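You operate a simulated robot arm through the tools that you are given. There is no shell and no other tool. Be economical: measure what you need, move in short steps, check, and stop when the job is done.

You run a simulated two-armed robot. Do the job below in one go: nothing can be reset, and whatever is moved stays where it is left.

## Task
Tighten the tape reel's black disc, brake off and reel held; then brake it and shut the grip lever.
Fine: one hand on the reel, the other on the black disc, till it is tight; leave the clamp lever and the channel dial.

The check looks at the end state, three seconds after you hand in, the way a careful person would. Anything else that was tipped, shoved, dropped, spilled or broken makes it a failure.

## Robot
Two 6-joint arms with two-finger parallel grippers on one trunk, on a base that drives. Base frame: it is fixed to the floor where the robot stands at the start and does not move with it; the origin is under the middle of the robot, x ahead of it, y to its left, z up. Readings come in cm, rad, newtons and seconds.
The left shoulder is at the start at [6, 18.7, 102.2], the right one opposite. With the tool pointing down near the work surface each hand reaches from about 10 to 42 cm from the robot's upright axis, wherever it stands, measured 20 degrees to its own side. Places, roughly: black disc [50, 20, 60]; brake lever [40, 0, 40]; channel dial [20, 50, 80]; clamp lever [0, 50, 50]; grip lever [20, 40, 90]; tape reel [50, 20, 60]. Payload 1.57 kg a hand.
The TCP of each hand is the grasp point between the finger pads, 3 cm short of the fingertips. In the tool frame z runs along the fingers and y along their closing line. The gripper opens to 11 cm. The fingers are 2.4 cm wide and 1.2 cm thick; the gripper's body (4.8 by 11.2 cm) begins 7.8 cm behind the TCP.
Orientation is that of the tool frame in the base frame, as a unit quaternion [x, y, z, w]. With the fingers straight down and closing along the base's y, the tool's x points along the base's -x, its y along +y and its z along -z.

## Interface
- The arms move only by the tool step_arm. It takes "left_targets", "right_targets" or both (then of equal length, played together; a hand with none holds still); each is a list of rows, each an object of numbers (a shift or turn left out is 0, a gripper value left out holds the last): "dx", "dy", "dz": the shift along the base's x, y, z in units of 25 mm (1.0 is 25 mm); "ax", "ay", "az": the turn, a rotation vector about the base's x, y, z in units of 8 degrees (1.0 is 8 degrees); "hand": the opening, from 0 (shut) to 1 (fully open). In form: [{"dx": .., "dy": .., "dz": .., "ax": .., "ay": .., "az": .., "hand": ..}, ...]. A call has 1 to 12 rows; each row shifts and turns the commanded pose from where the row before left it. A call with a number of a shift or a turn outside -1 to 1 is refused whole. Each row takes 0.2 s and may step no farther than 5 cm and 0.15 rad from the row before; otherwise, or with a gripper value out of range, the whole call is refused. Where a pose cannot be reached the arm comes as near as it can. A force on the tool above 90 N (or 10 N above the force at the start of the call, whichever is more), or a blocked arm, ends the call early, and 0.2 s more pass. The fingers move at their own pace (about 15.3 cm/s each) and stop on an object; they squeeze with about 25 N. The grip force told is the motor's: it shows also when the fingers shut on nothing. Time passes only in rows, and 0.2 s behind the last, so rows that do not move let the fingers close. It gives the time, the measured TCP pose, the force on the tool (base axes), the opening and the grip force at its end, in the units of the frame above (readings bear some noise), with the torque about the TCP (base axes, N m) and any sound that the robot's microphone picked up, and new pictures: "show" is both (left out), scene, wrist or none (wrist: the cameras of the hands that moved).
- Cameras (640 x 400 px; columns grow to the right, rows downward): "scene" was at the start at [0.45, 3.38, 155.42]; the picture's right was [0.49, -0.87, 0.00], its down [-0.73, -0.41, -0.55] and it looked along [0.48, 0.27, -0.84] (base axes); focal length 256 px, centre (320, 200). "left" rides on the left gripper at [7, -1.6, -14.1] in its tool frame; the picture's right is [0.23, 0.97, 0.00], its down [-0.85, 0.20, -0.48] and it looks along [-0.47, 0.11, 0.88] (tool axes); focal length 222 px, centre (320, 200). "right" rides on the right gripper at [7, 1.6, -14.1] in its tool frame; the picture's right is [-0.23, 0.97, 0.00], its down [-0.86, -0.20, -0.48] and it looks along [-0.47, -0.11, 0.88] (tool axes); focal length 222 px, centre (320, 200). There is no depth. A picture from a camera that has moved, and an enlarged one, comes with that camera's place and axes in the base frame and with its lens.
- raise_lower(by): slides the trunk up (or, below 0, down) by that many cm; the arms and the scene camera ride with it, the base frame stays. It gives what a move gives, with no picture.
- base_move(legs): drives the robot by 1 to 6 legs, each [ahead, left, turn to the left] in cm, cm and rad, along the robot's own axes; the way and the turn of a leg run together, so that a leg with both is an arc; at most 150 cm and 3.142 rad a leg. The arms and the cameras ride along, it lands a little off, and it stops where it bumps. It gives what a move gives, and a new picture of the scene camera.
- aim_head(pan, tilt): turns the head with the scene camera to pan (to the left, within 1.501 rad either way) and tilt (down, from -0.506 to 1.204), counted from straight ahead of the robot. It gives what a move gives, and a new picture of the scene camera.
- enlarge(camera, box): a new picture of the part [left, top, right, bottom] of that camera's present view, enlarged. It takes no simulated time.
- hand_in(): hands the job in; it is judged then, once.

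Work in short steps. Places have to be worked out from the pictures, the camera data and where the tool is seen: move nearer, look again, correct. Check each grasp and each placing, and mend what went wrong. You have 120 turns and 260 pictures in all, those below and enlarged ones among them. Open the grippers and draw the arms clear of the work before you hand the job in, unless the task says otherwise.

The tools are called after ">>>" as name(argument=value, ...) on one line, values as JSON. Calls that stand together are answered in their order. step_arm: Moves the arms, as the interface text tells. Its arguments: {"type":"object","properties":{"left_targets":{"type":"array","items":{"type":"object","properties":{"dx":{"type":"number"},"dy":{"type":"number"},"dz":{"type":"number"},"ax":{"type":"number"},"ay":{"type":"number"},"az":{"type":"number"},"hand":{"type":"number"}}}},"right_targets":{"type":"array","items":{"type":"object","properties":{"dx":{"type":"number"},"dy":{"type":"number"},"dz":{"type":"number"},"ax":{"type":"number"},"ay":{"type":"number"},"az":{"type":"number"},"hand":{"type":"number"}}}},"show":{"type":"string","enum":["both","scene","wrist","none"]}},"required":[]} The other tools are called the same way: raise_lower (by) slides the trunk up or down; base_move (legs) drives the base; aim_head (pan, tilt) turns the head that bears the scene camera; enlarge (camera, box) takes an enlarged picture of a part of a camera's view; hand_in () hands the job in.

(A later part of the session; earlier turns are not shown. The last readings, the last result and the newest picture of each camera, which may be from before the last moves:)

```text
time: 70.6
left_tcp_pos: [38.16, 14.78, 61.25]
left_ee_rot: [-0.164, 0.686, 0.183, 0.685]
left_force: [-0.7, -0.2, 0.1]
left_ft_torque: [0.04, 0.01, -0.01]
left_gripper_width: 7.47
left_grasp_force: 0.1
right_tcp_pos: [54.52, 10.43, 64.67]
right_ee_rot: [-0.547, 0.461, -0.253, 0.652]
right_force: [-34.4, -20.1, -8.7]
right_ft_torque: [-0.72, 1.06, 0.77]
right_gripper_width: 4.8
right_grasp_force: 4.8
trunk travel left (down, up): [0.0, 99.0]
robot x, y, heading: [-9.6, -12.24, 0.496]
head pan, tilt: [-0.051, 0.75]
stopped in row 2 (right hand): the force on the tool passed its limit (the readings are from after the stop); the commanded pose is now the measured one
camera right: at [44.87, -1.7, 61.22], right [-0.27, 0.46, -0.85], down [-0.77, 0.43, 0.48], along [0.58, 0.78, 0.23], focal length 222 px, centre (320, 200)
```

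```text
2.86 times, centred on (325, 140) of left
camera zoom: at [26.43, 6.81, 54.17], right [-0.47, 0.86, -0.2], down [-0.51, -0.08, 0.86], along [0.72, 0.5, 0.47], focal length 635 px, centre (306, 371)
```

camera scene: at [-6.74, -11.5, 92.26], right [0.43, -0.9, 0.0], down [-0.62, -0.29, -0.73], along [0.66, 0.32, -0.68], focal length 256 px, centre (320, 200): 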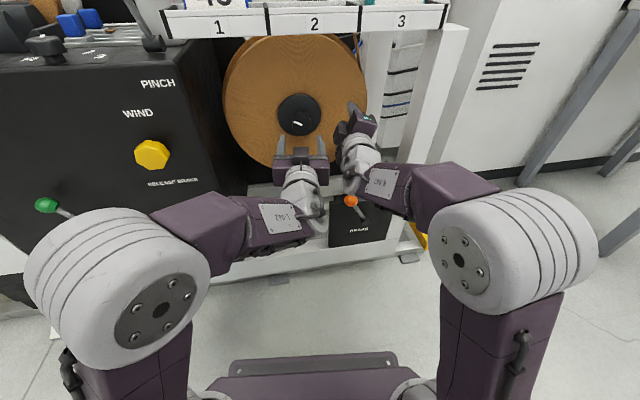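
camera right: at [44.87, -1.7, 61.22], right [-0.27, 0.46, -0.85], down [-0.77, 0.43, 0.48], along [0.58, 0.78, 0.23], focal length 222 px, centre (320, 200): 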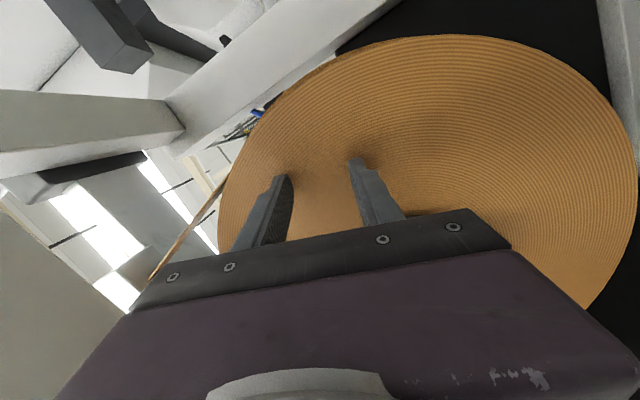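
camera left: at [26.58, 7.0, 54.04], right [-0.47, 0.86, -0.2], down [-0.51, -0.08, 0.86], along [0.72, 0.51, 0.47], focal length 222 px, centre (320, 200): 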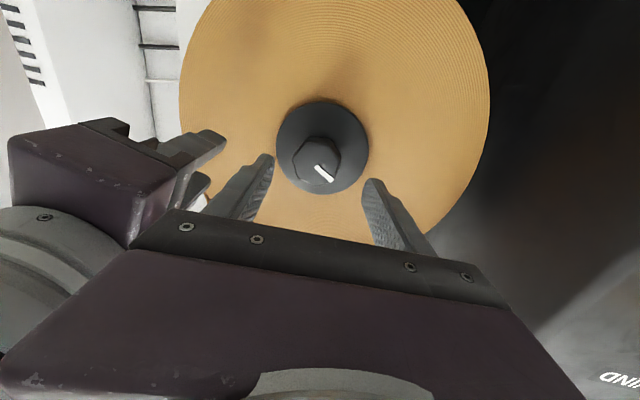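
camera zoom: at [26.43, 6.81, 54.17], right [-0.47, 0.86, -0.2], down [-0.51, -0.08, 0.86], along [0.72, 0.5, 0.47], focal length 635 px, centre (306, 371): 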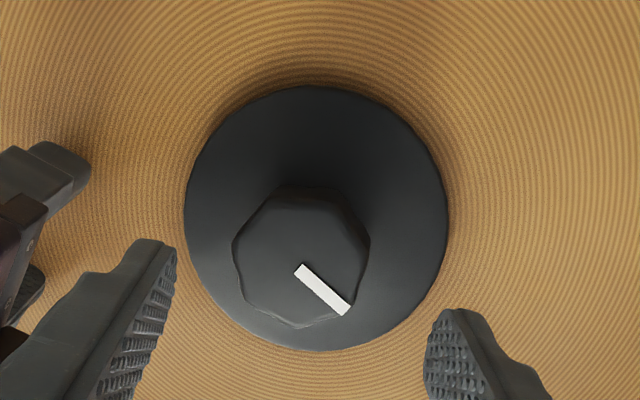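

Confirmed: reel is locked, so the brake (lever leaning left) is on. I retreat the right hand, move the left aside, and shut the right gripper to push the brake lever.

>>> step_arm(left_targets=[{"dx": -0.23, "dy": 0.42, "dz": 0.48}, {"dx": -0.23, "dy": 0.42, "dz": 0.48}, {"dx": -0.23, "dy": 0.42, "dz": 0.48}, {"dx": -0.23, "dy": 0.42, "dz": 0.48}, {"dx": -0.23, "dy": 0.42, "dz": 0.48}], right_targets=[{"dx": -0.88, "dy": -0.477}, {"dx": -0.88, "dy": -0.477}, {"dx": -0.88, "dy": -0.477}, {"dx": -0.88, "dy": -0.477, "hand": 0}, {"dx": -0.88, "dy": -0.477}], show="none")

>>> step_arm(right_targets=[{"dx": -0.8, "dy": -0.43, "ax": -0.49, "ay": 0.895}, {"dx": -0.44, "dy": -0.24, "ax": -0.49, "ay": 0.895}, {"ax": -0.49, "ay": 0.895}, {"ax": -0.49, "ay": 0.895}, {"ax": -0.49, "ay": 0.895}])

```text
time: 71.8
left_tcp_pos: [35.39, 20.26, 67.06]
left_ee_rot: [-0.165, 0.686, 0.185, 0.684]
left_force: [0.1, 0.2, -0.2]
left_ft_torque: [-0.02, 0.0, -0.02]
left_gripper_width: 7.49
left_grasp_force: 0.1
right_tcp_pos: [43.68, 4.65, 64.58]
right_ee_rot: [-0.544, 0.461, -0.255, 0.653]
right_force: [-0.4, 1.1, 0.2]
right_ft_torque: [-0.02, 0.03, -0.01]
right_gripper_width: 0.02
right_grasp_force: 21.1
trunk travel left (down, up): [0.0, 99.0]
robot x, y, heading: [-9.25, -12.11, 0.493]
head pan, tilt: [-0.051, 0.75]
```

```text
time: 73.0
left_tcp_pos: [35.46, 20.18, 67.13]
left_ee_rot: [-0.166, 0.686, 0.185, 0.684]
left_force: [0.1, -0.7, 0.1]
left_ft_torque: [0.02, -0.01, 0.02]
left_gripper_width: 7.48
left_grasp_force: 0.0
right_tcp_pos: [40.63, 2.87, 64.77]
right_ee_rot: [0.698, -0.589, 0.148, -0.379]
right_force: [-0.6, -0.1, 0.1]
right_ft_torque: [0.0, 0.02, 0.02]
right_gripper_width: 0.01
right_grasp_force: 21.6
trunk travel left (down, up): [0.0, 99.0]
robot x, y, heading: [-9.14, -12.12, 0.496]
head pan, tilt: [-0.051, 0.75]
camera scene: at [-6.76, -11.53, 92.26], right [0.43, -0.9, 0.0], down [-0.62, -0.29, -0.73], along [0.66, 0.31, -0.68], focal length 256 px, centre (320, 200)
camera right: at [32.0, -8.62, 71.4], right [-0.75, 0.2, -0.63], down [-0.4, 0.63, 0.67], along [0.53, 0.75, -0.4], focal length 222 px, centre (320, 200)
```

scene: 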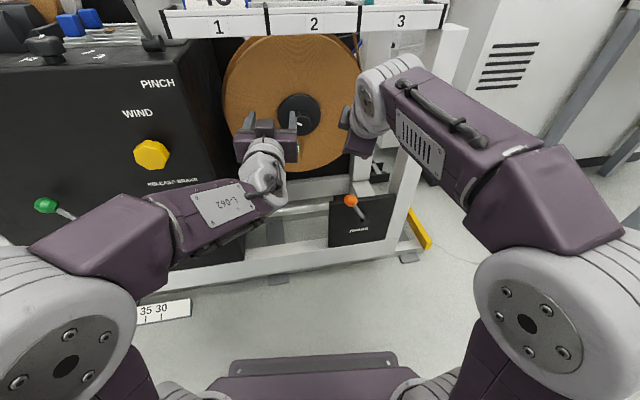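
right: 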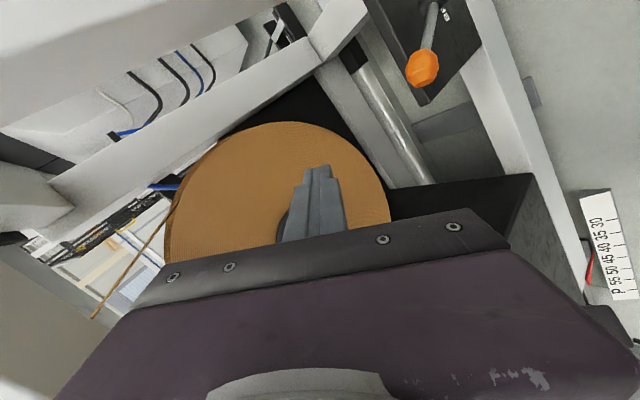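

Brake knob re-measured at n≈37.4, e≈17.9, z≈46.6. I move the closed right fingers left of it, then down beside it.

>>> step_arm(right_targets=[{"dx": -0.61, "dy": 0.49}, {"dx": -0.61, "dy": 0.49}, {"dz": -1}, {"dz": -1}, {"dz": -1}, {"dz": -1}, {"dz": -1}, {"dz": -1}])

```text
time: 74.8
left_tcp_pos: [35.41, 20.23, 67.03]
left_ee_rot: [-0.165, 0.686, 0.185, 0.684]
left_force: [-0.2, 0.4, 0.2]
left_ft_torque: [-0.04, -0.02, 0.01]
left_gripper_width: 7.46
left_grasp_force: 0.0
right_tcp_pos: [37.58, 5.41, 49.9]
right_ee_rot: [0.697, -0.589, 0.149, -0.381]
right_force: [0.2, -0.2, -0.3]
right_ft_torque: [0.0, -0.01, 0.01]
right_gripper_width: 0.0
right_grasp_force: 21.4
trunk travel left (down, up): [0.0, 99.0]
robot x, y, heading: [-9.09, -12.46, 0.49]
head pan, tilt: [-0.051, 0.75]
camera scene: at [-6.76, -11.53, 92.27], right [0.43, -0.9, 0.0], down [-0.62, -0.29, -0.73], along [0.66, 0.31, -0.68], focal length 256 px, centre (320, 200)
camera right: at [28.95, -6.17, 56.53], right [-0.75, 0.2, -0.63], down [-0.4, 0.63, 0.66], along [0.53, 0.75, -0.4], focal length 222 px, centre (320, 200)
```

scene: 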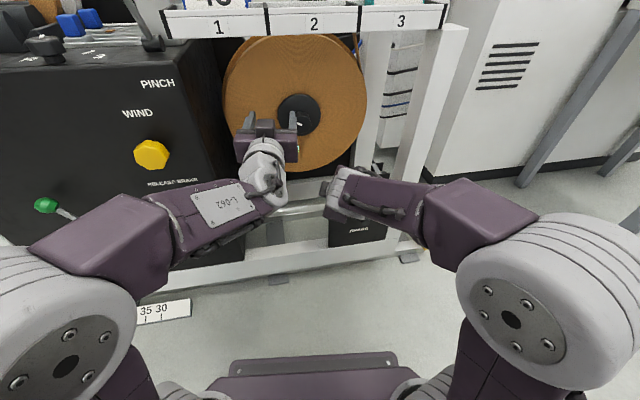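
right: 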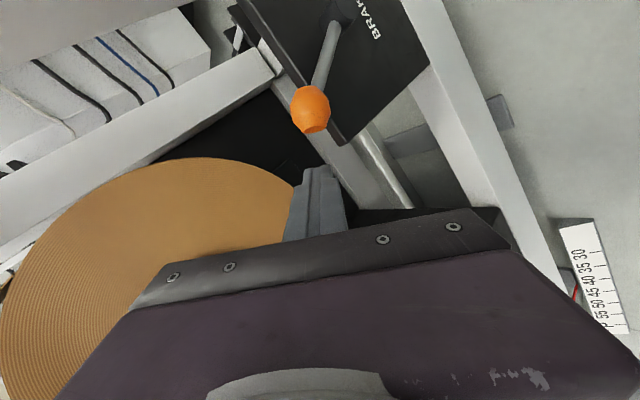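

The finger tip is left of the orange knob at its height. I lower a bit more and push right in small steps.

>>> step_arm(right_targets=[{"dz": -0.9}, {"dx": 0.24, "dy": -0.44}, {"dx": 0.24, "dy": -0.44}, {"dx": 0.24, "dy": -0.44}], show="wrist")

```text
time: 75.8
left_tcp_pos: [35.14, 20.3, 67.33]
left_ee_rot: [-0.166, 0.685, 0.184, 0.685]
left_force: [-0.5, 0.4, 0.7]
left_ft_torque: [-0.01, -0.01, 0.01]
left_gripper_width: 7.46
left_grasp_force: 0.0
right_tcp_pos: [39.18, 2.21, 47.96]
right_ee_rot: [0.697, -0.586, 0.149, -0.386]
right_force: [-13.0, 8.7, 24.7]
right_ft_torque: [0.24, -0.4, 0.21]
right_gripper_width: 0.0
right_grasp_force: 20.9
trunk travel left (down, up): [0.0, 99.0]
robot x, y, heading: [-9.23, -11.8, 0.498]
head pan, tilt: [-0.051, 0.75]
camera right: at [30.51, -9.37, 54.55], right [-0.74, 0.2, -0.64], down [-0.4, 0.63, 0.67], along [0.53, 0.75, -0.39], focal length 222 px, centre (320, 200)
```

right: 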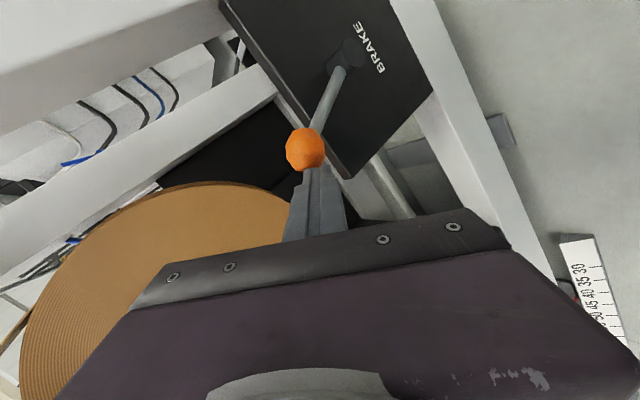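

The tip landed on top of the knob instead of beside it. I lift, go further left and deeper, then come down beside it.

>>> step_arm(right_targets=[{"dz": 1}, {"dz": 1, "dx": -0.45, "dy": 0.82}, {"dx": -0.45, "dy": 0.82}, {"dx": 0.46, "dy": 0.25}, {"dz": -1}, {"dz": -1}, {"dz": -1}])

```text
time: 77.4
left_tcp_pos: [35.32, 20.25, 67.02]
left_ee_rot: [-0.166, 0.686, 0.185, 0.684]
left_force: [-0.1, 0.2, 0.1]
left_ft_torque: [0.0, 0.01, 0.0]
left_gripper_width: 7.48
left_grasp_force: 0.0
right_tcp_pos: [38.24, 6.81, 45.11]
right_ee_rot: [0.698, -0.589, 0.149, -0.38]
right_force: [-0.1, 0.1, 0.2]
right_ft_torque: [0.02, 0.0, 0.01]
right_gripper_width: 0.0
right_grasp_force: 21.2
trunk travel left (down, up): [0.0, 99.0]
robot x, y, heading: [-9.17, -12.21, 0.492]
head pan, tilt: [-0.051, 0.75]
camera scene: at [-6.77, -11.53, 92.27], right [0.43, -0.9, 0.0], down [-0.62, -0.29, -0.73], along [0.66, 0.31, -0.68], focal length 256 px, centre (320, 200)
camera right: at [29.72, -4.79, 51.76], right [-0.75, 0.19, -0.63], down [-0.4, 0.63, 0.66], along [0.53, 0.75, -0.4], focal length 222 px, centre (320, 200)
```

scene: 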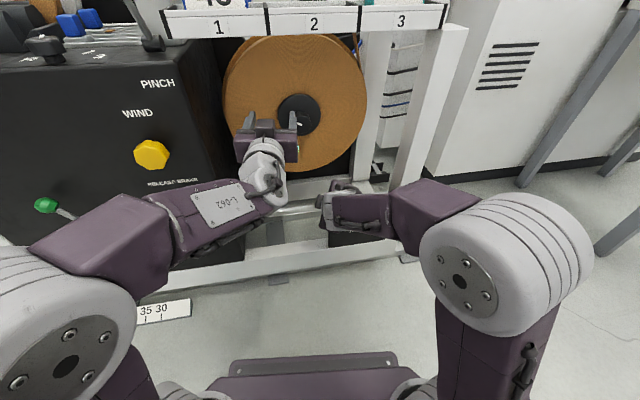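
right: 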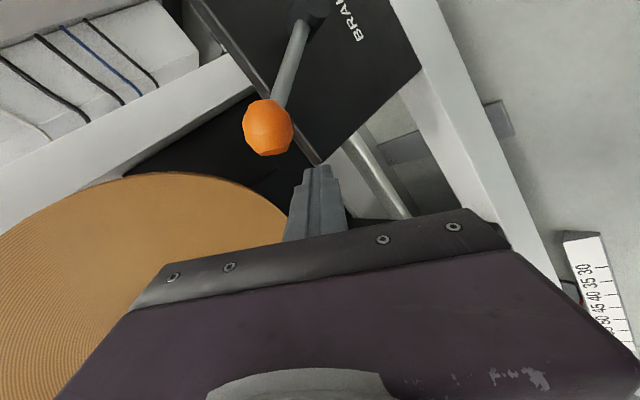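

Now the finger is beside the knob; pushing right will meet it squarely.

>>> step_arm(right_targets=[{"dx": 0.24, "dy": -0.44}, {"dx": 0.24, "dy": -0.44}, {"dx": 0.24, "dy": -0.44}, {"dx": 0.24, "dy": -0.44}], show="wrist")

```text
time: 78.4
left_tcp_pos: [35.41, 20.22, 67.12]
left_ee_rot: [-0.165, 0.686, 0.186, 0.684]
left_force: [-0.3, 0.7, 0.8]
left_ft_torque: [0.02, -0.01, 0.03]
left_gripper_width: 7.47
left_grasp_force: 0.0
right_tcp_pos: [40.71, 2.33, 44.95]
right_ee_rot: [0.698, -0.589, 0.149, -0.38]
right_force: [-1.3, 1.5, -0.2]
right_ft_torque: [-0.01, 0.03, 0.04]
right_gripper_width: 0.02
right_grasp_force: 20.9
trunk travel left (down, up): [0.0, 99.0]
robot x, y, heading: [-8.95, -12.07, 0.494]
head pan, tilt: [-0.051, 0.75]
camera right: at [32.07, -9.28, 51.72], right [-0.75, 0.2, -0.63], down [-0.4, 0.63, 0.66], along [0.53, 0.75, -0.4], focal length 222 px, centre (320, 200)
```

right: 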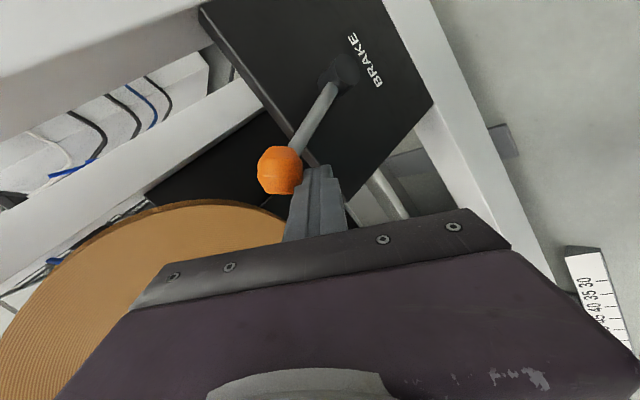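

Just touching now. Continue pushing right.

>>> step_arm(right_targets=[{"dx": 0.24, "dy": -0.44}, {"dx": 0.24, "dy": -0.44}, {"dx": 0.24, "dy": -0.44}], show="wrist")

```text
time: 79.2
left_tcp_pos: [35.41, 20.27, 67.05]
left_ee_rot: [-0.165, 0.686, 0.185, 0.684]
left_force: [-0.7, 0.1, 0.2]
left_ft_torque: [0.04, -0.03, 0.03]
left_gripper_width: 7.46
left_grasp_force: 0.0
right_tcp_pos: [42.42, -1.03, 45.14]
right_ee_rot: [0.698, -0.589, 0.149, -0.379]
right_force: [-0.1, 0.6, 0.3]
right_ft_torque: [0.02, -0.01, -0.01]
right_gripper_width: 0.0
right_grasp_force: 21.6
trunk travel left (down, up): [0.0, 99.0]
robot x, y, heading: [-8.88, -12.4, 0.498]
head pan, tilt: [-0.051, 0.75]
camera right: at [33.87, -12.61, 51.75], right [-0.75, 0.2, -0.63], down [-0.4, 0.63, 0.66], along [0.53, 0.75, -0.4], focal length 222 px, centre (320, 200)
```

right: 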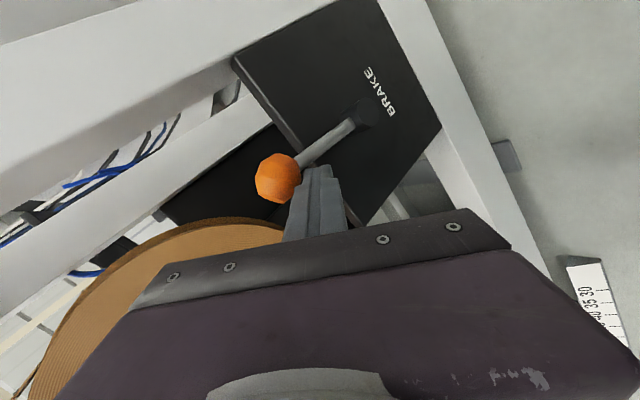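

The lever is following with little force. Continue.

>>> step_arm(right_targets=[{"dx": 0.24, "dy": -0.44}, {"dx": 0.24, "dy": -0.44}, {"dx": 0.24, "dy": -0.44}, {"dx": 0.24, "dy": -0.44}], show="wrist")

```text
time: 80.2
left_tcp_pos: [35.19, 20.49, 67.19]
left_ee_rot: [-0.167, 0.686, 0.185, 0.684]
left_force: [0.1, 0.7, -0.3]
left_ft_torque: [-0.02, -0.03, 0.01]
left_gripper_width: 7.52
left_grasp_force: 0.0
right_tcp_pos: [44.39, -4.5, 44.96]
right_ee_rot: [0.701, -0.584, 0.144, -0.382]
right_force: [-26.5, 32.6, -2.4]
right_ft_torque: [0.51, 0.51, 1.02]
right_gripper_width: 0.01
right_grasp_force: 20.6
trunk travel left (down, up): [0.0, 99.0]
robot x, y, heading: [-9.33, -12.15, 0.502]
head pan, tilt: [-0.051, 0.75]
camera right: at [35.99, -16.32, 51.67], right [-0.75, 0.19, -0.63], down [-0.41, 0.62, 0.67], along [0.52, 0.76, -0.4], focal length 222 px, centre (320, 200)
```

right: 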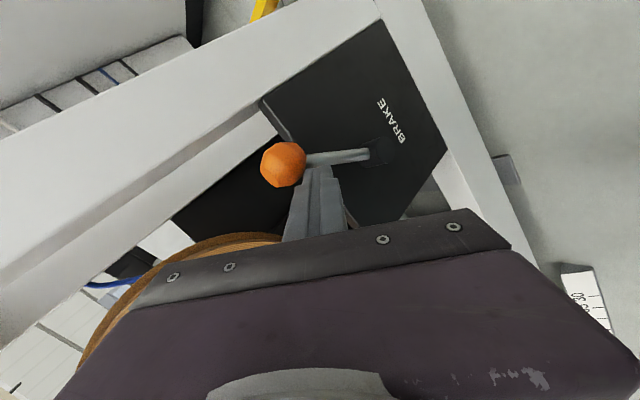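

Firm stop at about +35–40°. I back off and lift to look.

>>> step_arm(right_targets=[{"dx": -0.4, "dy": 0.74}, {"dx": -0.4, "dy": 0.74}, {"dz": 1}, {"dz": 1}, {"dz": 1}, {"dz": 1, "dx": -0.2, "dy": -0.1}, {"dz": 1}, {"dz": 1}])

>>> enlarge(camera="scene", box=[310, 170, 420, 270])

```text
time: 82.0
left_tcp_pos: [35.43, 20.28, 67.13]
left_ee_rot: [-0.165, 0.686, 0.186, 0.684]
left_force: [-0.8, -0.3, 1.1]
left_ft_torque: [-0.01, 0.02, 0.04]
left_gripper_width: 7.46
left_grasp_force: 0.1
right_tcp_pos: [42.4, -1.78, 59.97]
right_ee_rot: [0.697, -0.589, 0.149, -0.38]
right_force: [0.3, 0.1, 0.0]
right_ft_torque: [-0.01, -0.03, 0.01]
right_gripper_width: 0.02
right_grasp_force: 21.4
trunk travel left (down, up): [0.0, 99.0]
robot x, y, heading: [-9.36, -12.15, 0.498]
head pan, tilt: [-0.051, 0.75]
camera scene: at [-6.76, -11.52, 92.26], right [0.43, -0.9, 0.0], down [-0.62, -0.29, -0.73], along [0.66, 0.31, -0.68], focal length 256 px, centre (320, 200)
camera right: at [33.79, -13.41, 66.7], right [-0.75, 0.2, -0.63], down [-0.4, 0.63, 0.66], along [0.53, 0.75, -0.4], focal length 222 px, centre (320, 200)
```

scene: 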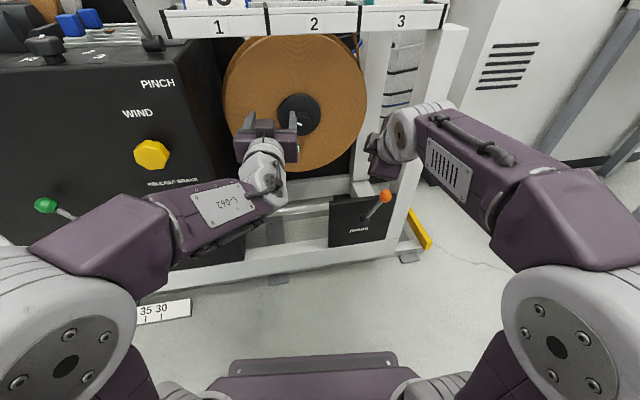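
right: 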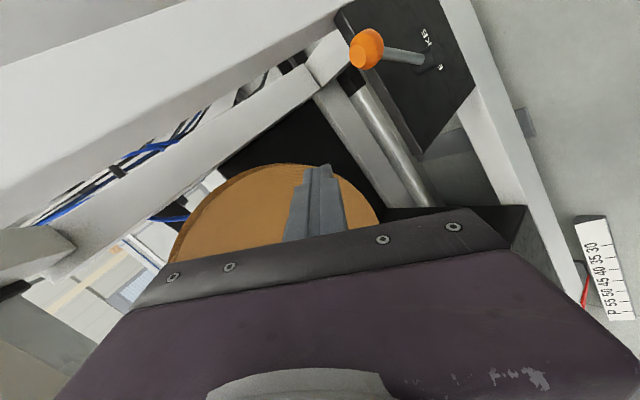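

```text
4.00 times, centred on (365, 220) of scene
camera zoom: at [-6.76, -11.52, 92.26], right [0.43, -0.9, 0.0], down [-0.62, -0.29, -0.73], along [0.66, 0.31, -0.68], focal length 1023 px, centre (140, 120)
```

zoom: 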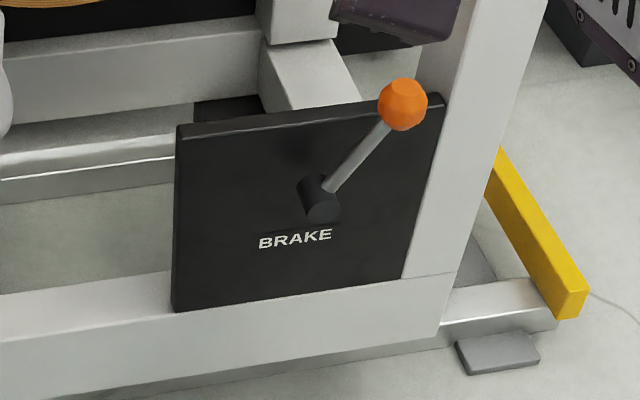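

Brake lever is now thrown right. I bring the right hand back level to the reel face to test that the reel turns freely.

>>> step_arm(right_targets=[{"dx": -0.46, "dy": 0.86, "dz": 0.9, "hand": 0.36}, {"dx": -0.46, "dy": 0.86, "dz": 0.9}, {"ax": 0.49, "ay": -0.895}, {"ax": 0.49, "ay": -0.895}, {"ax": 0.49, "ay": -0.895}, {"dx": 0.6, "dy": 0.32, "ax": 0.49, "ay": -0.895}, {"dx": 0.88, "dy": 0.477, "ax": 0.49, "ay": -0.895}, {"dx": 0.88, "dy": 0.477}, {"dx": 0.88, "dy": 0.477}, {"dx": 0.88, "dy": 0.477}], show="wrist")

```text
time: 84.2
left_tcp_pos: [35.45, 20.19, 67.12]
left_ee_rot: [-0.165, 0.686, 0.184, 0.684]
left_force: [0.3, 0.0, 0.4]
left_ft_torque: [0.01, 0.02, 0.0]
left_gripper_width: 7.48
left_grasp_force: 0.0
right_tcp_pos: [50.4, 8.03, 64.61]
right_ee_rot: [-0.544, 0.462, -0.255, 0.653]
right_force: [0.3, -0.3, -0.2]
right_ft_torque: [0.0, 0.02, 0.02]
right_gripper_width: 3.96
right_grasp_force: 0.1
trunk travel left (down, up): [0.0, 99.0]
robot x, y, heading: [-9.33, -12.08, 0.492]
head pan, tilt: [-0.051, 0.75]
camera right: at [40.85, -4.11, 61.14], right [-0.27, 0.46, -0.85], down [-0.77, 0.43, 0.47], along [0.58, 0.78, 0.24], focal length 222 px, centre (320, 200)
```

right: 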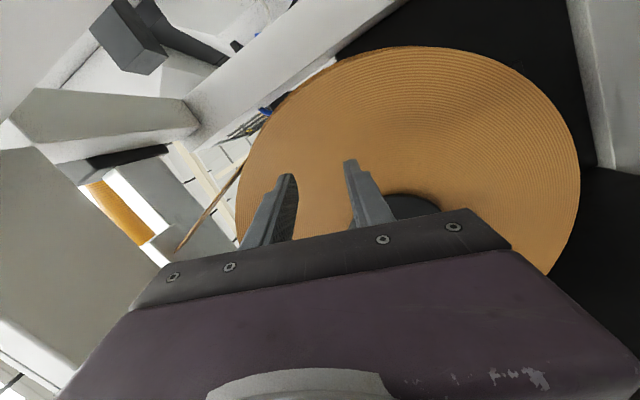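

Advance to just before contact, then fine steps.

>>> step_arm(right_targets=[{"dx": 0.7, "dy": 0.38}, {"dx": 0.7, "dy": 0.38}], show="none")

>>> step_arm(right_targets=[{"dx": 0.07, "dy": 0.038}, {"dx": 0.07, "dy": 0.038}, {"dx": 0.05, "dy": 0.03}], show="none")

>>> step_arm(right_targets=[{"dx": 0.04, "dy": 0.022}], show="none")

```text
time: 84.8
left_tcp_pos: [35.42, 20.21, 67.22]
left_ee_rot: [-0.166, 0.686, 0.185, 0.684]
left_force: [0.6, 0.3, 0.5]
left_ft_torque: [0.01, 0.0, 0.0]
left_gripper_width: 7.49
left_grasp_force: 0.1
right_tcp_pos: [53.88, 9.88, 64.6]
right_ee_rot: [-0.544, 0.46, -0.255, 0.653]
right_force: [-0.9, -0.1, 0.1]
right_ft_torque: [0.0, -0.02, -0.03]
right_gripper_width: 3.96
right_grasp_force: 0.0
trunk travel left (down, up): [0.0, 99.0]
robot x, y, heading: [-9.06, -12.29, 0.497]
head pan, tilt: [-0.051, 0.75]
```

```text
time: 85.6
left_tcp_pos: [35.42, 20.26, 67.15]
left_ee_rot: [-0.166, 0.686, 0.184, 0.684]
left_force: [0.5, 0.6, 0.1]
left_ft_torque: [-0.01, -0.01, -0.01]
left_gripper_width: 7.48
left_grasp_force: 0.0
right_tcp_pos: [54.45, 10.11, 64.57]
right_ee_rot: [-0.543, 0.461, -0.255, 0.653]
right_force: [-0.3, 0.2, 0.9]
right_ft_torque: [0.0, -0.02, 0.02]
right_gripper_width: 3.94
right_grasp_force: 0.2
trunk travel left (down, up): [0.0, 99.0]
robot x, y, heading: [-8.92, -12.04, 0.499]
head pan, tilt: [-0.051, 0.75]
```

```text
time: 86.0
left_tcp_pos: [35.4, 20.29, 67.12]
left_ee_rot: [-0.165, 0.686, 0.184, 0.684]
left_force: [-0.3, 0.6, 0.2]
left_ft_torque: [0.01, 0.04, -0.04]
left_gripper_width: 7.47
left_grasp_force: 0.1
right_tcp_pos: [54.46, 10.17, 64.49]
right_ee_rot: [-0.544, 0.461, -0.254, 0.654]
right_force: [0.8, -0.1, -0.7]
right_ft_torque: [0.0, -0.03, 0.0]
right_gripper_width: 3.96
right_grasp_force: 0.1
trunk travel left (down, up): [0.0, 99.0]
robot x, y, heading: [-9.11, -12.31, 0.5]
head pan, tilt: [-0.051, 0.75]
```

Still just short of contact; finer steps.

>>> step_arm(right_targets=[{"dx": 0.05, "dy": 0.027}], show="none")

>>> step_arm(right_targets=[{"dx": 0.05, "dy": 0.027}], show="none")

>>> step_arm(right_targets=[{"dx": 0.04, "dy": 0.022}], show="none")

```text
time: 86.4
left_tcp_pos: [35.53, 20.24, 67.13]
left_ee_rot: [-0.165, 0.686, 0.185, 0.684]
left_force: [0.2, 0.6, 0.1]
left_ft_torque: [0.04, 0.0, 0.02]
left_gripper_width: 7.49
left_grasp_force: 0.1
right_tcp_pos: [54.52, 10.16, 64.46]
right_ee_rot: [-0.544, 0.462, -0.255, 0.653]
right_force: [-0.3, -0.1, 0.4]
right_ft_torque: [-0.04, 0.01, -0.03]
right_gripper_width: 3.98
right_grasp_force: 0.0
trunk travel left (down, up): [0.0, 99.0]
robot x, y, heading: [-9.33, -11.93, 0.491]
head pan, tilt: [-0.051, 0.75]
```

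```text
time: 86.8
left_tcp_pos: [35.24, 20.15, 67.25]
left_ee_rot: [-0.166, 0.686, 0.185, 0.684]
left_force: [0.5, 0.0, -0.2]
left_ft_torque: [-0.01, 0.02, 0.04]
left_gripper_width: 7.5
left_grasp_force: 0.1
right_tcp_pos: [54.54, 10.29, 64.59]
right_ee_rot: [-0.544, 0.461, -0.255, 0.653]
right_force: [-14.5, -10.0, -2.3]
right_ft_torque: [-0.41, 0.25, 0.28]
right_gripper_width: 4.07
right_grasp_force: 0.6
trunk travel left (down, up): [0.0, 99.0]
robot x, y, heading: [-9.59, -12.33, 0.492]
head pan, tilt: [-0.051, 0.75]
```

```text
time: 87.2
left_tcp_pos: [35.16, 20.02, 67.39]
left_ee_rot: [-0.166, 0.685, 0.185, 0.685]
left_force: [-0.1, -0.3, 0.7]
left_ft_torque: [0.03, 0.02, -0.02]
left_gripper_width: 7.47
left_grasp_force: 0.0
right_tcp_pos: [54.58, 10.31, 64.63]
right_ee_rot: [-0.545, 0.459, -0.255, 0.653]
right_force: [-31.3, -21.3, -4.0]
right_ft_torque: [-0.84, 0.55, 0.68]
right_gripper_width: 4.24
right_grasp_force: 1.6
trunk travel left (down, up): [0.0, 99.0]
robot x, y, heading: [-9.55, -12.5, 0.497]
head pan, tilt: [-0.051, 0.75]
```

~38 N of press. Tangential nudge up 1 cm to test freedom.

>>> step_arm(right_targets=[{"dz": 0.2}, {"dz": 0.2}], show="none")

>>> enlarge(camera="left", box=[180, 70, 400, 210])

```text
time: 87.8
left_tcp_pos: [35.2, 20.11, 67.44]
left_ee_rot: [-0.165, 0.685, 0.184, 0.685]
left_force: [0.5, 0.9, 0.2]
left_ft_torque: [-0.02, -0.02, -0.04]
left_gripper_width: 7.49
left_grasp_force: 0.1
right_tcp_pos: [54.63, 10.21, 65.83]
right_ee_rot: [-0.543, 0.46, -0.255, 0.655]
right_force: [-40.3, -22.9, -5.1]
right_ft_torque: [-1.17, 0.74, 0.89]
right_gripper_width: 4.39
right_grasp_force: 2.1
trunk travel left (down, up): [0.0, 99.0]
robot x, y, heading: [-9.26, -12.15, 0.493]
head pan, tilt: [-0.051, 0.75]
```

```text
2.86 times, centred on (290, 140) of left
camera zoom: at [23.46, 12.05, 60.21], right [-0.47, 0.86, -0.2], down [-0.51, -0.08, 0.86], along [0.72, 0.5, 0.48], focal length 635 px, centre (406, 371)
```

zoom: 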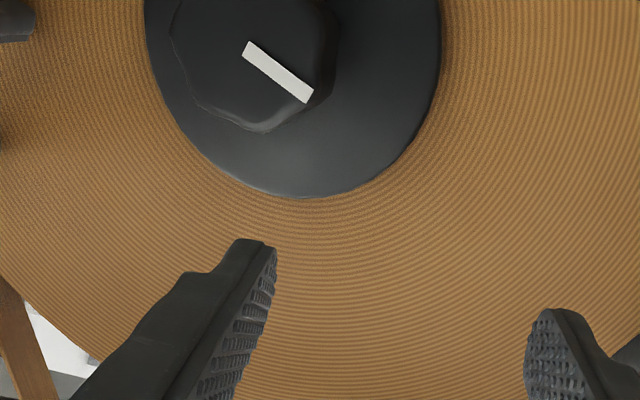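

Free now: it moved 1.2 cm with no tangential resistance and the mark turned ~6°. Brake is off. I return the reel that 1.2 cm, keep pressing with the right hand, and bring the left hand in line with the knob.

>>> step_arm(right_targets=[{"dz": -0.16}, {"dz": -0.16}, {"dz": -0.12}], left_targets=[{"dx": 0.37, "dy": -0.68, "dz": -0.79}, {"dx": 0.37, "dy": -0.68, "dz": -0.79}, {"dx": 0.37, "dy": -0.68, "dz": -0.79}])

```text
time: 88.6
left_tcp_pos: [37.9, 15.0, 61.21]
left_ee_rot: [-0.166, 0.684, 0.186, 0.685]
left_force: [0.4, 0.5, 0.4]
left_ft_torque: [0.0, -0.03, -0.04]
left_gripper_width: 7.48
left_grasp_force: 0.0
right_tcp_pos: [54.61, 10.29, 64.84]
right_ee_rot: [-0.542, 0.459, -0.254, 0.656]
right_force: [-41.7, -18.7, 3.9]
right_ft_torque: [0.2, 1.09, 0.99]
right_gripper_width: 3.7
right_grasp_force: 0.0
trunk travel left (down, up): [0.0, 99.0]
robot x, y, heading: [-9.52, -12.0, 0.492]
head pan, tilt: [-0.051, 0.75]
camera scene: at [-7.19, -11.71, 92.29], right [0.43, -0.9, 0.0], down [-0.61, -0.29, -0.74], along [0.66, 0.32, -0.68], focal length 256 px, centre (320, 200)
camera right: at [44.97, -1.82, 61.24], right [-0.26, 0.46, -0.85], down [-0.77, 0.43, 0.47], along [0.58, 0.78, 0.25], focal length 222 px, centre (320, 200)
camera left: at [26.13, 7.01, 54.04], right [-0.47, 0.86, -0.2], down [-0.51, -0.08, 0.86], along [0.72, 0.5, 0.48], focal length 222 px, centre (320, 200)
```

scene: 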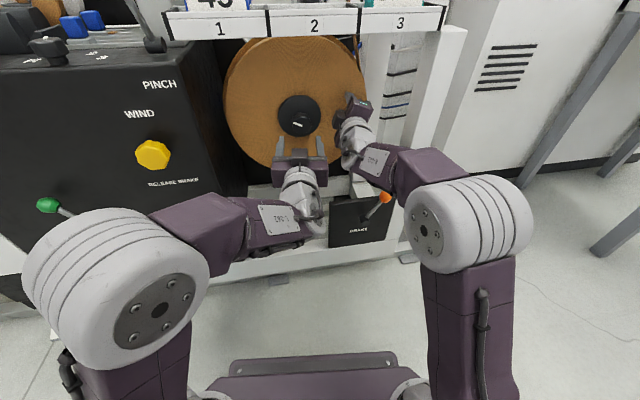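
right: 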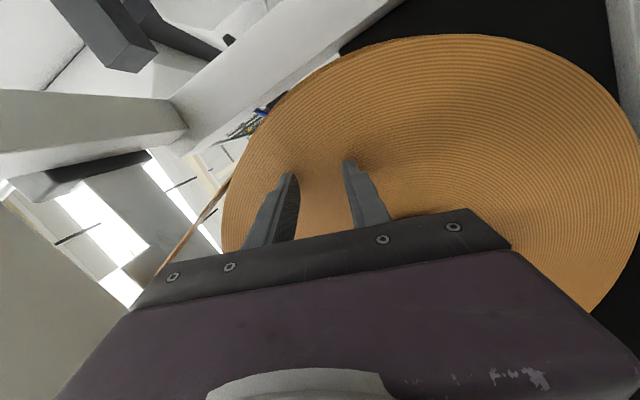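
left: 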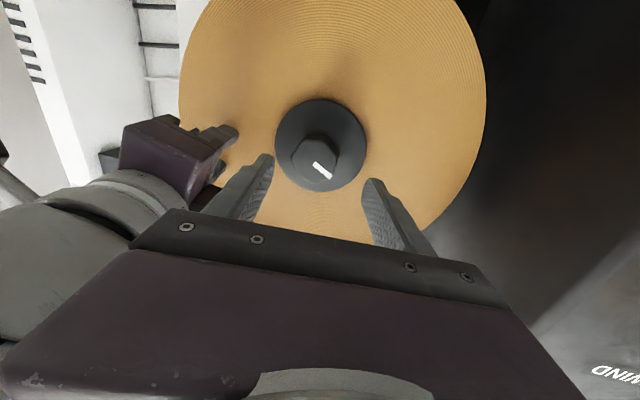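

Left hand is on axis with the knob (e≈5.1, z≈61.1). Advance so the fingers straddle the knob.

>>> step_arm(left_targets=[{"dx": 0.91, "dy": 0.42}, {"dx": 0.88, "dy": 0.477}, {"dx": 0.6, "dy": 0.325}], show="wrist")

>>> enlarge(camera="right", box=[330, 120, 520, 240])

```text
time: 89.4
left_tcp_pos: [43.88, 17.95, 61.28]
left_ee_rot: [-0.165, 0.684, 0.186, 0.686]
left_force: [0.6, 0.5, 0.4]
left_ft_torque: [0.03, 0.0, -0.02]
left_gripper_width: 7.48
left_grasp_force: 0.0
right_tcp_pos: [54.51, 10.17, 64.68]
right_ee_rot: [-0.544, 0.46, -0.255, 0.654]
right_force: [-41.7, -20.1, 1.8]
right_ft_torque: [-0.08, 1.04, 0.95]
right_gripper_width: 3.81
right_grasp_force: 0.1
trunk travel left (down, up): [0.0, 99.0]
robot x, y, heading: [-9.66, -12.13, 0.498]
head pan, tilt: [-0.051, 0.75]
camera left: at [32.12, 10.01, 54.09], right [-0.47, 0.86, -0.2], down [-0.51, -0.08, 0.86], along [0.72, 0.5, 0.48], focal length 222 px, centre (320, 200)
```

left: 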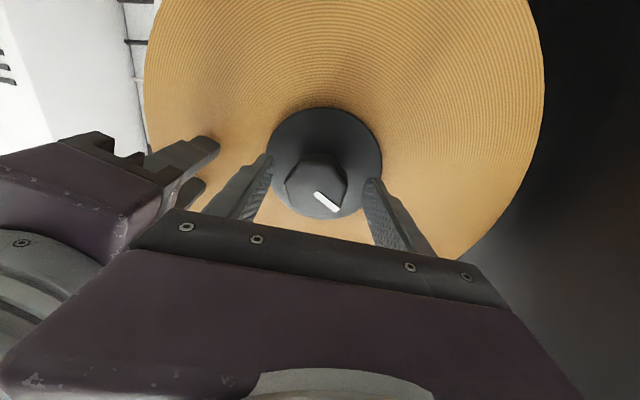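

```text
3.33 times, centred on (425, 180) of right
camera zoom: at [45.01, -1.87, 61.16], right [-0.26, 0.46, -0.85], down [-0.77, 0.43, 0.47], along [0.58, 0.78, 0.24], focal length 740 px, centre (-30, 267)
```

zoom: 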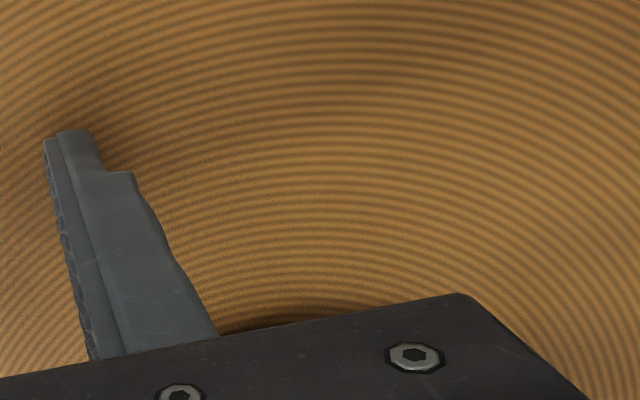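

Well centred. Advance 2 cm more and close on the knob.

>>> step_arm(left_targets=[{"dx": 0.35, "dy": 0.19}, {"dx": 0.35, "dy": 0.19}, {"hand": 0}, {}, {}], show="wrist")

```text
time: 90.6
left_tcp_pos: [45.78, 19.04, 61.45]
left_ee_rot: [-0.166, 0.684, 0.186, 0.686]
left_force: [-3.8, 2.6, -0.4]
left_ft_torque: [-0.1, 0.13, 1.06]
left_gripper_width: 4.98
left_grasp_force: 45.1
right_tcp_pos: [54.58, 10.22, 64.76]
right_ee_rot: [-0.543, 0.459, -0.255, 0.655]
right_force: [-39.0, -25.4, 1.2]
right_ft_torque: [-0.46, 0.95, 0.84]
right_gripper_width: 3.9
right_grasp_force: 0.0
trunk travel left (down, up): [0.0, 99.0]
robot x, y, heading: [-9.56, -12.06, 0.495]
head pan, tilt: [-0.051, 0.75]
camera left: at [34.0, 10.96, 54.2], right [-0.47, 0.86, -0.2], down [-0.51, -0.08, 0.86], along [0.72, 0.5, 0.48], focal length 222 px, centre (320, 200)
```

left: 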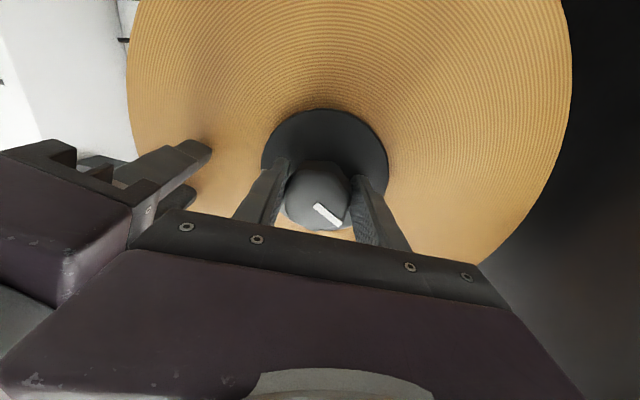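

Knob gripped (5 cm). Turn clockwise in small steps, watching torque.

>>> step_arm(left_targets=[{"ax": 0.88, "ay": 0.477}, {"ax": 0.88, "ay": 0.477}, {"ax": 0.88, "ay": 0.477}], show="wrist")

```text
time: 91.4
left_tcp_pos: [45.69, 19.25, 61.38]
left_ee_rot: [-0.02, 0.703, 0.325, 0.633]
left_force: [-8.8, 19.3, 3.3]
left_ft_torque: [-0.66, 0.65, 1.43]
left_gripper_width: 4.96
left_grasp_force: 45.4
right_tcp_pos: [54.63, 10.3, 64.74]
right_ee_rot: [-0.543, 0.461, -0.256, 0.654]
right_force: [-41.1, -36.4, -2.7]
right_ft_torque: [-1.05, 0.74, 0.68]
right_gripper_width: 3.86
right_grasp_force: 0.0
trunk travel left (down, up): [0.0, 99.0]
robot x, y, heading: [-9.23, -12.24, 0.493]
head pan, tilt: [-0.051, 0.75]
camera left: at [32.5, 13.78, 54.28], right [-0.47, 0.85, 0.22], down [-0.34, -0.4, 0.85], along [0.81, 0.33, 0.48], focal length 222 px, centre (320, 200)
```

left: 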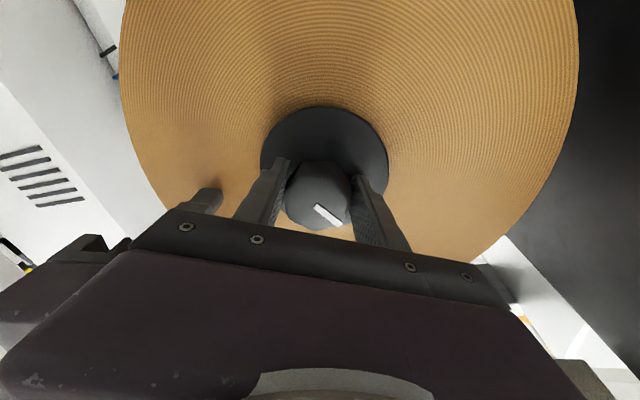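

The knob turns with the hand (mark fixed relative to the gripper), torque ~0.3 N·m, reel held. Continue.

>>> step_arm(left_targets=[{"ax": 0.88, "ay": 0.477}, {"ax": 0.88, "ay": 0.477}, {"ax": 0.88, "ay": 0.477}, {"ax": 0.88, "ay": 0.477}], show="none")

>>> step_arm(left_targets=[{"ax": 0.88, "ay": 0.477}, {"ax": 0.88, "ay": 0.477}, {"ax": 0.88, "ay": 0.477}, {"ax": 0.88, "ay": 0.477}])

```text
time: 92.4
left_tcp_pos: [45.7, 19.21, 61.82]
left_ee_rot: [0.174, 0.679, 0.488, 0.52]
left_force: [-14.0, 27.4, 12.4]
left_ft_torque: [-0.51, 0.56, 1.02]
left_gripper_width: 4.89
left_grasp_force: 44.8
right_tcp_pos: [54.57, 10.27, 64.82]
right_ee_rot: [-0.542, 0.459, -0.256, 0.656]
right_force: [-27.9, -34.9, -0.2]
right_ft_torque: [-0.84, 0.54, 0.3]
right_gripper_width: 3.62
right_grasp_force: 0.1
trunk travel left (down, up): [0.0, 99.0]
robot x, y, heading: [-9.35, -12.23, 0.497]
head pan, tilt: [-0.051, 0.75]
```

```text
time: 93.4
left_tcp_pos: [45.71, 19.02, 61.9]
left_ee_rot: [0.357, 0.603, 0.612, 0.367]
left_force: [-5.3, 9.0, 28.6]
left_ft_torque: [-0.44, -0.91, -0.02]
left_gripper_width: 4.97
left_grasp_force: 45.3
right_tcp_pos: [54.67, 10.08, 64.7]
right_ee_rot: [-0.544, 0.46, -0.254, 0.654]
right_force: [-20.9, -24.5, -7.4]
right_ft_torque: [-0.88, 0.6, 0.27]
right_gripper_width: 4.39
right_grasp_force: 1.9
trunk travel left (down, up): [0.0, 99.0]
robot x, y, heading: [-9.6, -12.09, 0.497]
head pan, tilt: [-0.051, 0.75]
camera scene: at [-7.15, -11.77, 92.28], right [0.43, -0.9, 0.0], down [-0.61, -0.29, -0.74], along [0.66, 0.32, -0.68], focal length 256 px, centre (320, 200)
camera left: at [29.92, 18.41, 59.98], right [-0.13, 0.2, 0.97], down [-0.02, -0.98, 0.19], along [0.99, 0.01, 0.13], focal length 222 px, centre (320, 200)
```

scene: 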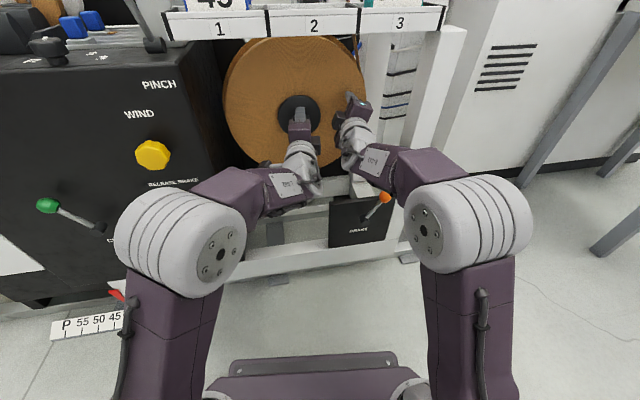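
left: 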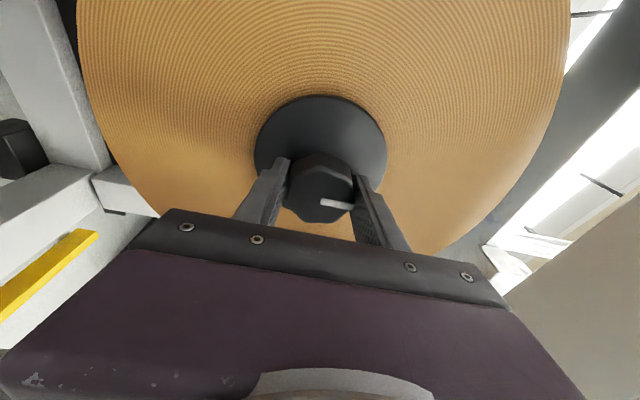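

Mark shifted relative to the gripper: some slip as torque rose to ~0.8 N·m. The tool is also being pushed up, so I centre it (up 0.6 cm) and turn a bit more to see if it's tight.

>>> step_arm(left_targets=[{"dz": 0.24, "dx": -0.05, "dy": 0.08}, {"ax": 0.88, "ay": 0.477}, {"ax": 0.88, "ay": 0.477}], show="wrist")

```text
time: 94.2
left_tcp_pos: [45.61, 19.24, 61.98]
left_ee_rot: [0.442, 0.55, 0.652, 0.277]
left_force: [2.4, 2.8, 6.4]
left_ft_torque: [-0.56, -0.77, 0.25]
left_gripper_width: 4.96
left_grasp_force: 45.3
right_tcp_pos: [54.64, 10.26, 64.65]
right_ee_rot: [-0.544, 0.46, -0.255, 0.655]
right_force: [-38.8, -29.6, -6.5]
right_ft_torque: [-0.76, 1.12, 0.73]
right_gripper_width: 4.39
right_grasp_force: 2.5
trunk travel left (down, up): [0.0, 99.0]
robot x, y, heading: [-9.25, -12.53, 0.499]
head pan, tilt: [-0.051, 0.75]
camera left: at [29.72, 18.73, 62.27], right [0.02, -0.04, 1.0], down [-0.01, -1.0, -0.04], along [1.0, -0.01, -0.02], focal length 222 px, centre (320, 200)
```

left: 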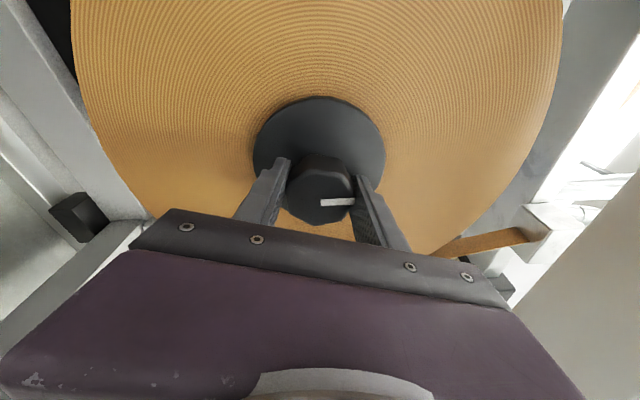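

It still turns (~0.86 N·m). Continue a few rows.

>>> step_arm(left_targets=[{"ax": 0.88, "ay": 0.477}, {"ax": 0.88, "ay": 0.477}, {"ax": 0.88, "ay": 0.477}], show="wrist")

```text
time: 95.0
left_tcp_pos: [45.55, 19.19, 62.19]
left_ee_rot: [0.547, 0.444, 0.696, 0.135]
left_force: [0.6, -2.5, 6.1]
left_ft_torque: [-1.06, 0.3, 0.24]
left_gripper_width: 4.95
left_grasp_force: 44.7
right_tcp_pos: [54.62, 10.3, 64.77]
right_ee_rot: [-0.543, 0.46, -0.255, 0.654]
right_force: [-41.2, -29.1, -6.8]
right_ft_torque: [-1.05, 1.07, 0.9]
right_gripper_width: 4.42
right_grasp_force: 2.7
trunk travel left (down, up): [0.0, 99.0]
robot x, y, heading: [-9.37, -11.92, 0.497]
head pan, tilt: [-0.051, 0.75]
camera left: at [30.04, 18.07, 65.23], right [0.21, -0.4, 0.89], down [-0.05, -0.92, -0.4], along [0.98, 0.04, -0.21], focal length 222 px, centre (320, 200)
```

left: 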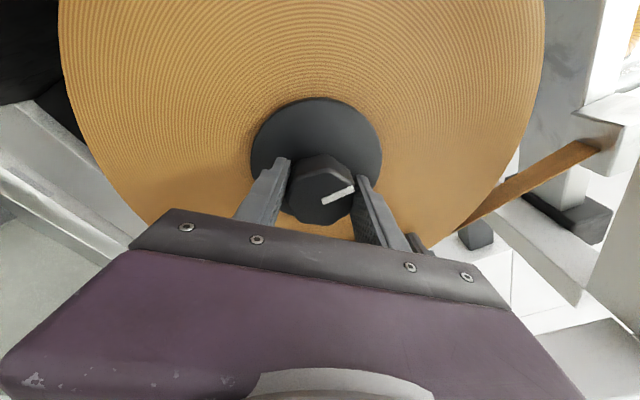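

The last 24° were all slip: the knob no longer moves at ~0.85 N·m (it turned ~65°). To verify, I re-grip: open, roll back 56°, close.

>>> step_arm(left_targets=[{"hand": 0.68}, {}, {"ax": -0.88, "ay": -0.477}, {"ax": -0.88, "ay": -0.477}, {"ax": -0.88, "ay": -0.477}, {"ax": -0.88, "ay": -0.477}, {"ax": -0.88, "ay": -0.477}, {"ax": -0.88, "ay": -0.477}, {"ax": -0.88, "ay": -0.477}, {"hand": 0}, {}, {}], show="wrist")

>>> enlarge(camera="left", box=[240, 90, 400, 250])

>>> step_arm(left_targets=[{"ax": 0.88, "ay": 0.477}, {"ax": 0.88, "ay": 0.477}, {"ax": 0.88, "ay": 0.477}], show="none")

>>> enlarge(camera="left", box=[240, 90, 400, 250])

```text
time: 97.6
left_tcp_pos: [45.71, 19.28, 62.05]
left_ee_rot: [0.271, 0.651, 0.551, 0.447]
left_force: [2.0, -4.0, -11.3]
left_ft_torque: [-0.18, 0.39, -0.11]
left_gripper_width: 4.94
left_grasp_force: 45.1
right_tcp_pos: [54.7, 10.19, 64.79]
right_ee_rot: [-0.543, 0.459, -0.255, 0.655]
right_force: [-55.2, -30.6, -1.8]
right_ft_torque: [-0.85, 1.24, 1.26]
right_gripper_width: 4.17
right_grasp_force: 1.3
trunk travel left (down, up): [0.0, 99.0]
robot x, y, heading: [-9.17, -11.91, 0.497]
head pan, tilt: [-0.051, 0.75]
camera left: at [30.17, 17.99, 58.3], right [-0.24, 0.43, 0.87], down [-0.06, -0.9, 0.43], along [0.97, 0.05, 0.24], focal length 222 px, centre (320, 200)
```

left: 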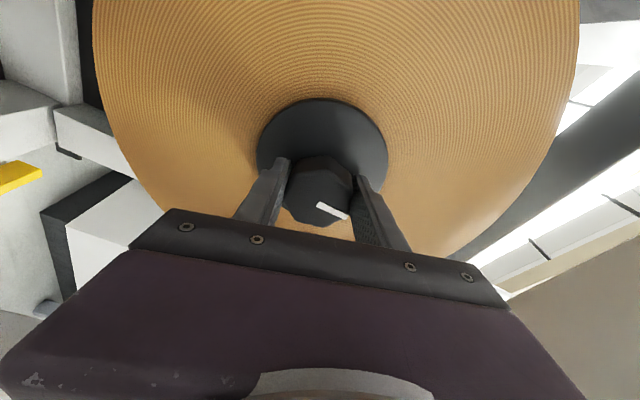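

```text
2.50 times, centred on (320, 170) of left
camera zoom: at [30.17, 17.99, 58.3], right [-0.24, 0.43, 0.87], down [-0.06, -0.9, 0.43], along [0.97, 0.05, 0.24], focal length 555 px, centre (320, 275)
```

zoom: 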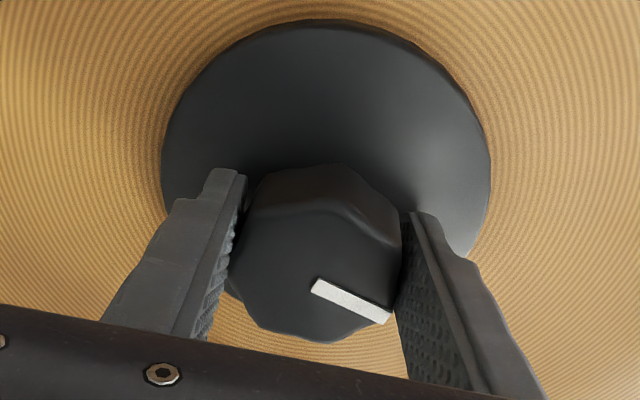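

```text
time: 98.4
left_tcp_pos: [45.68, 19.16, 62.08]
left_ee_rot: [0.403, 0.578, 0.632, 0.321]
left_force: [4.7, -2.8, -14.1]
left_ft_torque: [-0.53, -0.02, 0.0]
left_gripper_width: 4.94
left_grasp_force: 45.0
right_tcp_pos: [54.7, 10.19, 64.69]
right_ee_rot: [-0.542, 0.46, -0.256, 0.655]
right_force: [-62.2, -35.4, -4.3]
right_ft_torque: [-0.92, 1.56, 1.42]
right_gripper_width: 4.32
right_grasp_force: 1.6
trunk travel left (down, up): [0.0, 99.0]
robot x, y, heading: [-9.34, -12.49, 0.496]
head pan, tilt: [-0.051, 0.75]
```

```text
2.50 times, centred on (320, 170) of left
camera zoom: at [29.7, 18.73, 61.22], right [-0.05, 0.08, 1.0], down [-0.01, -1.0, 0.08], along [1.0, 0.0, 0.05], focal length 555 px, centre (320, 275)
```

zoom: 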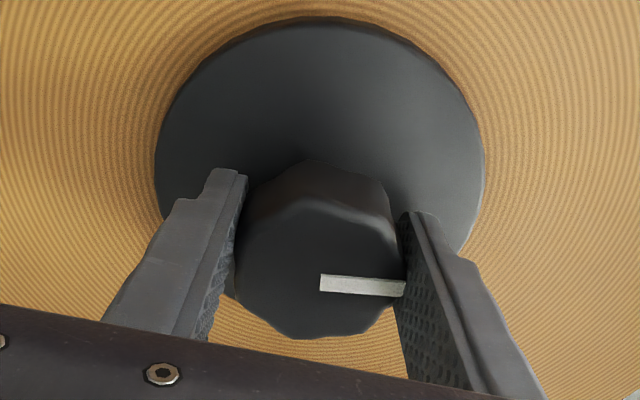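

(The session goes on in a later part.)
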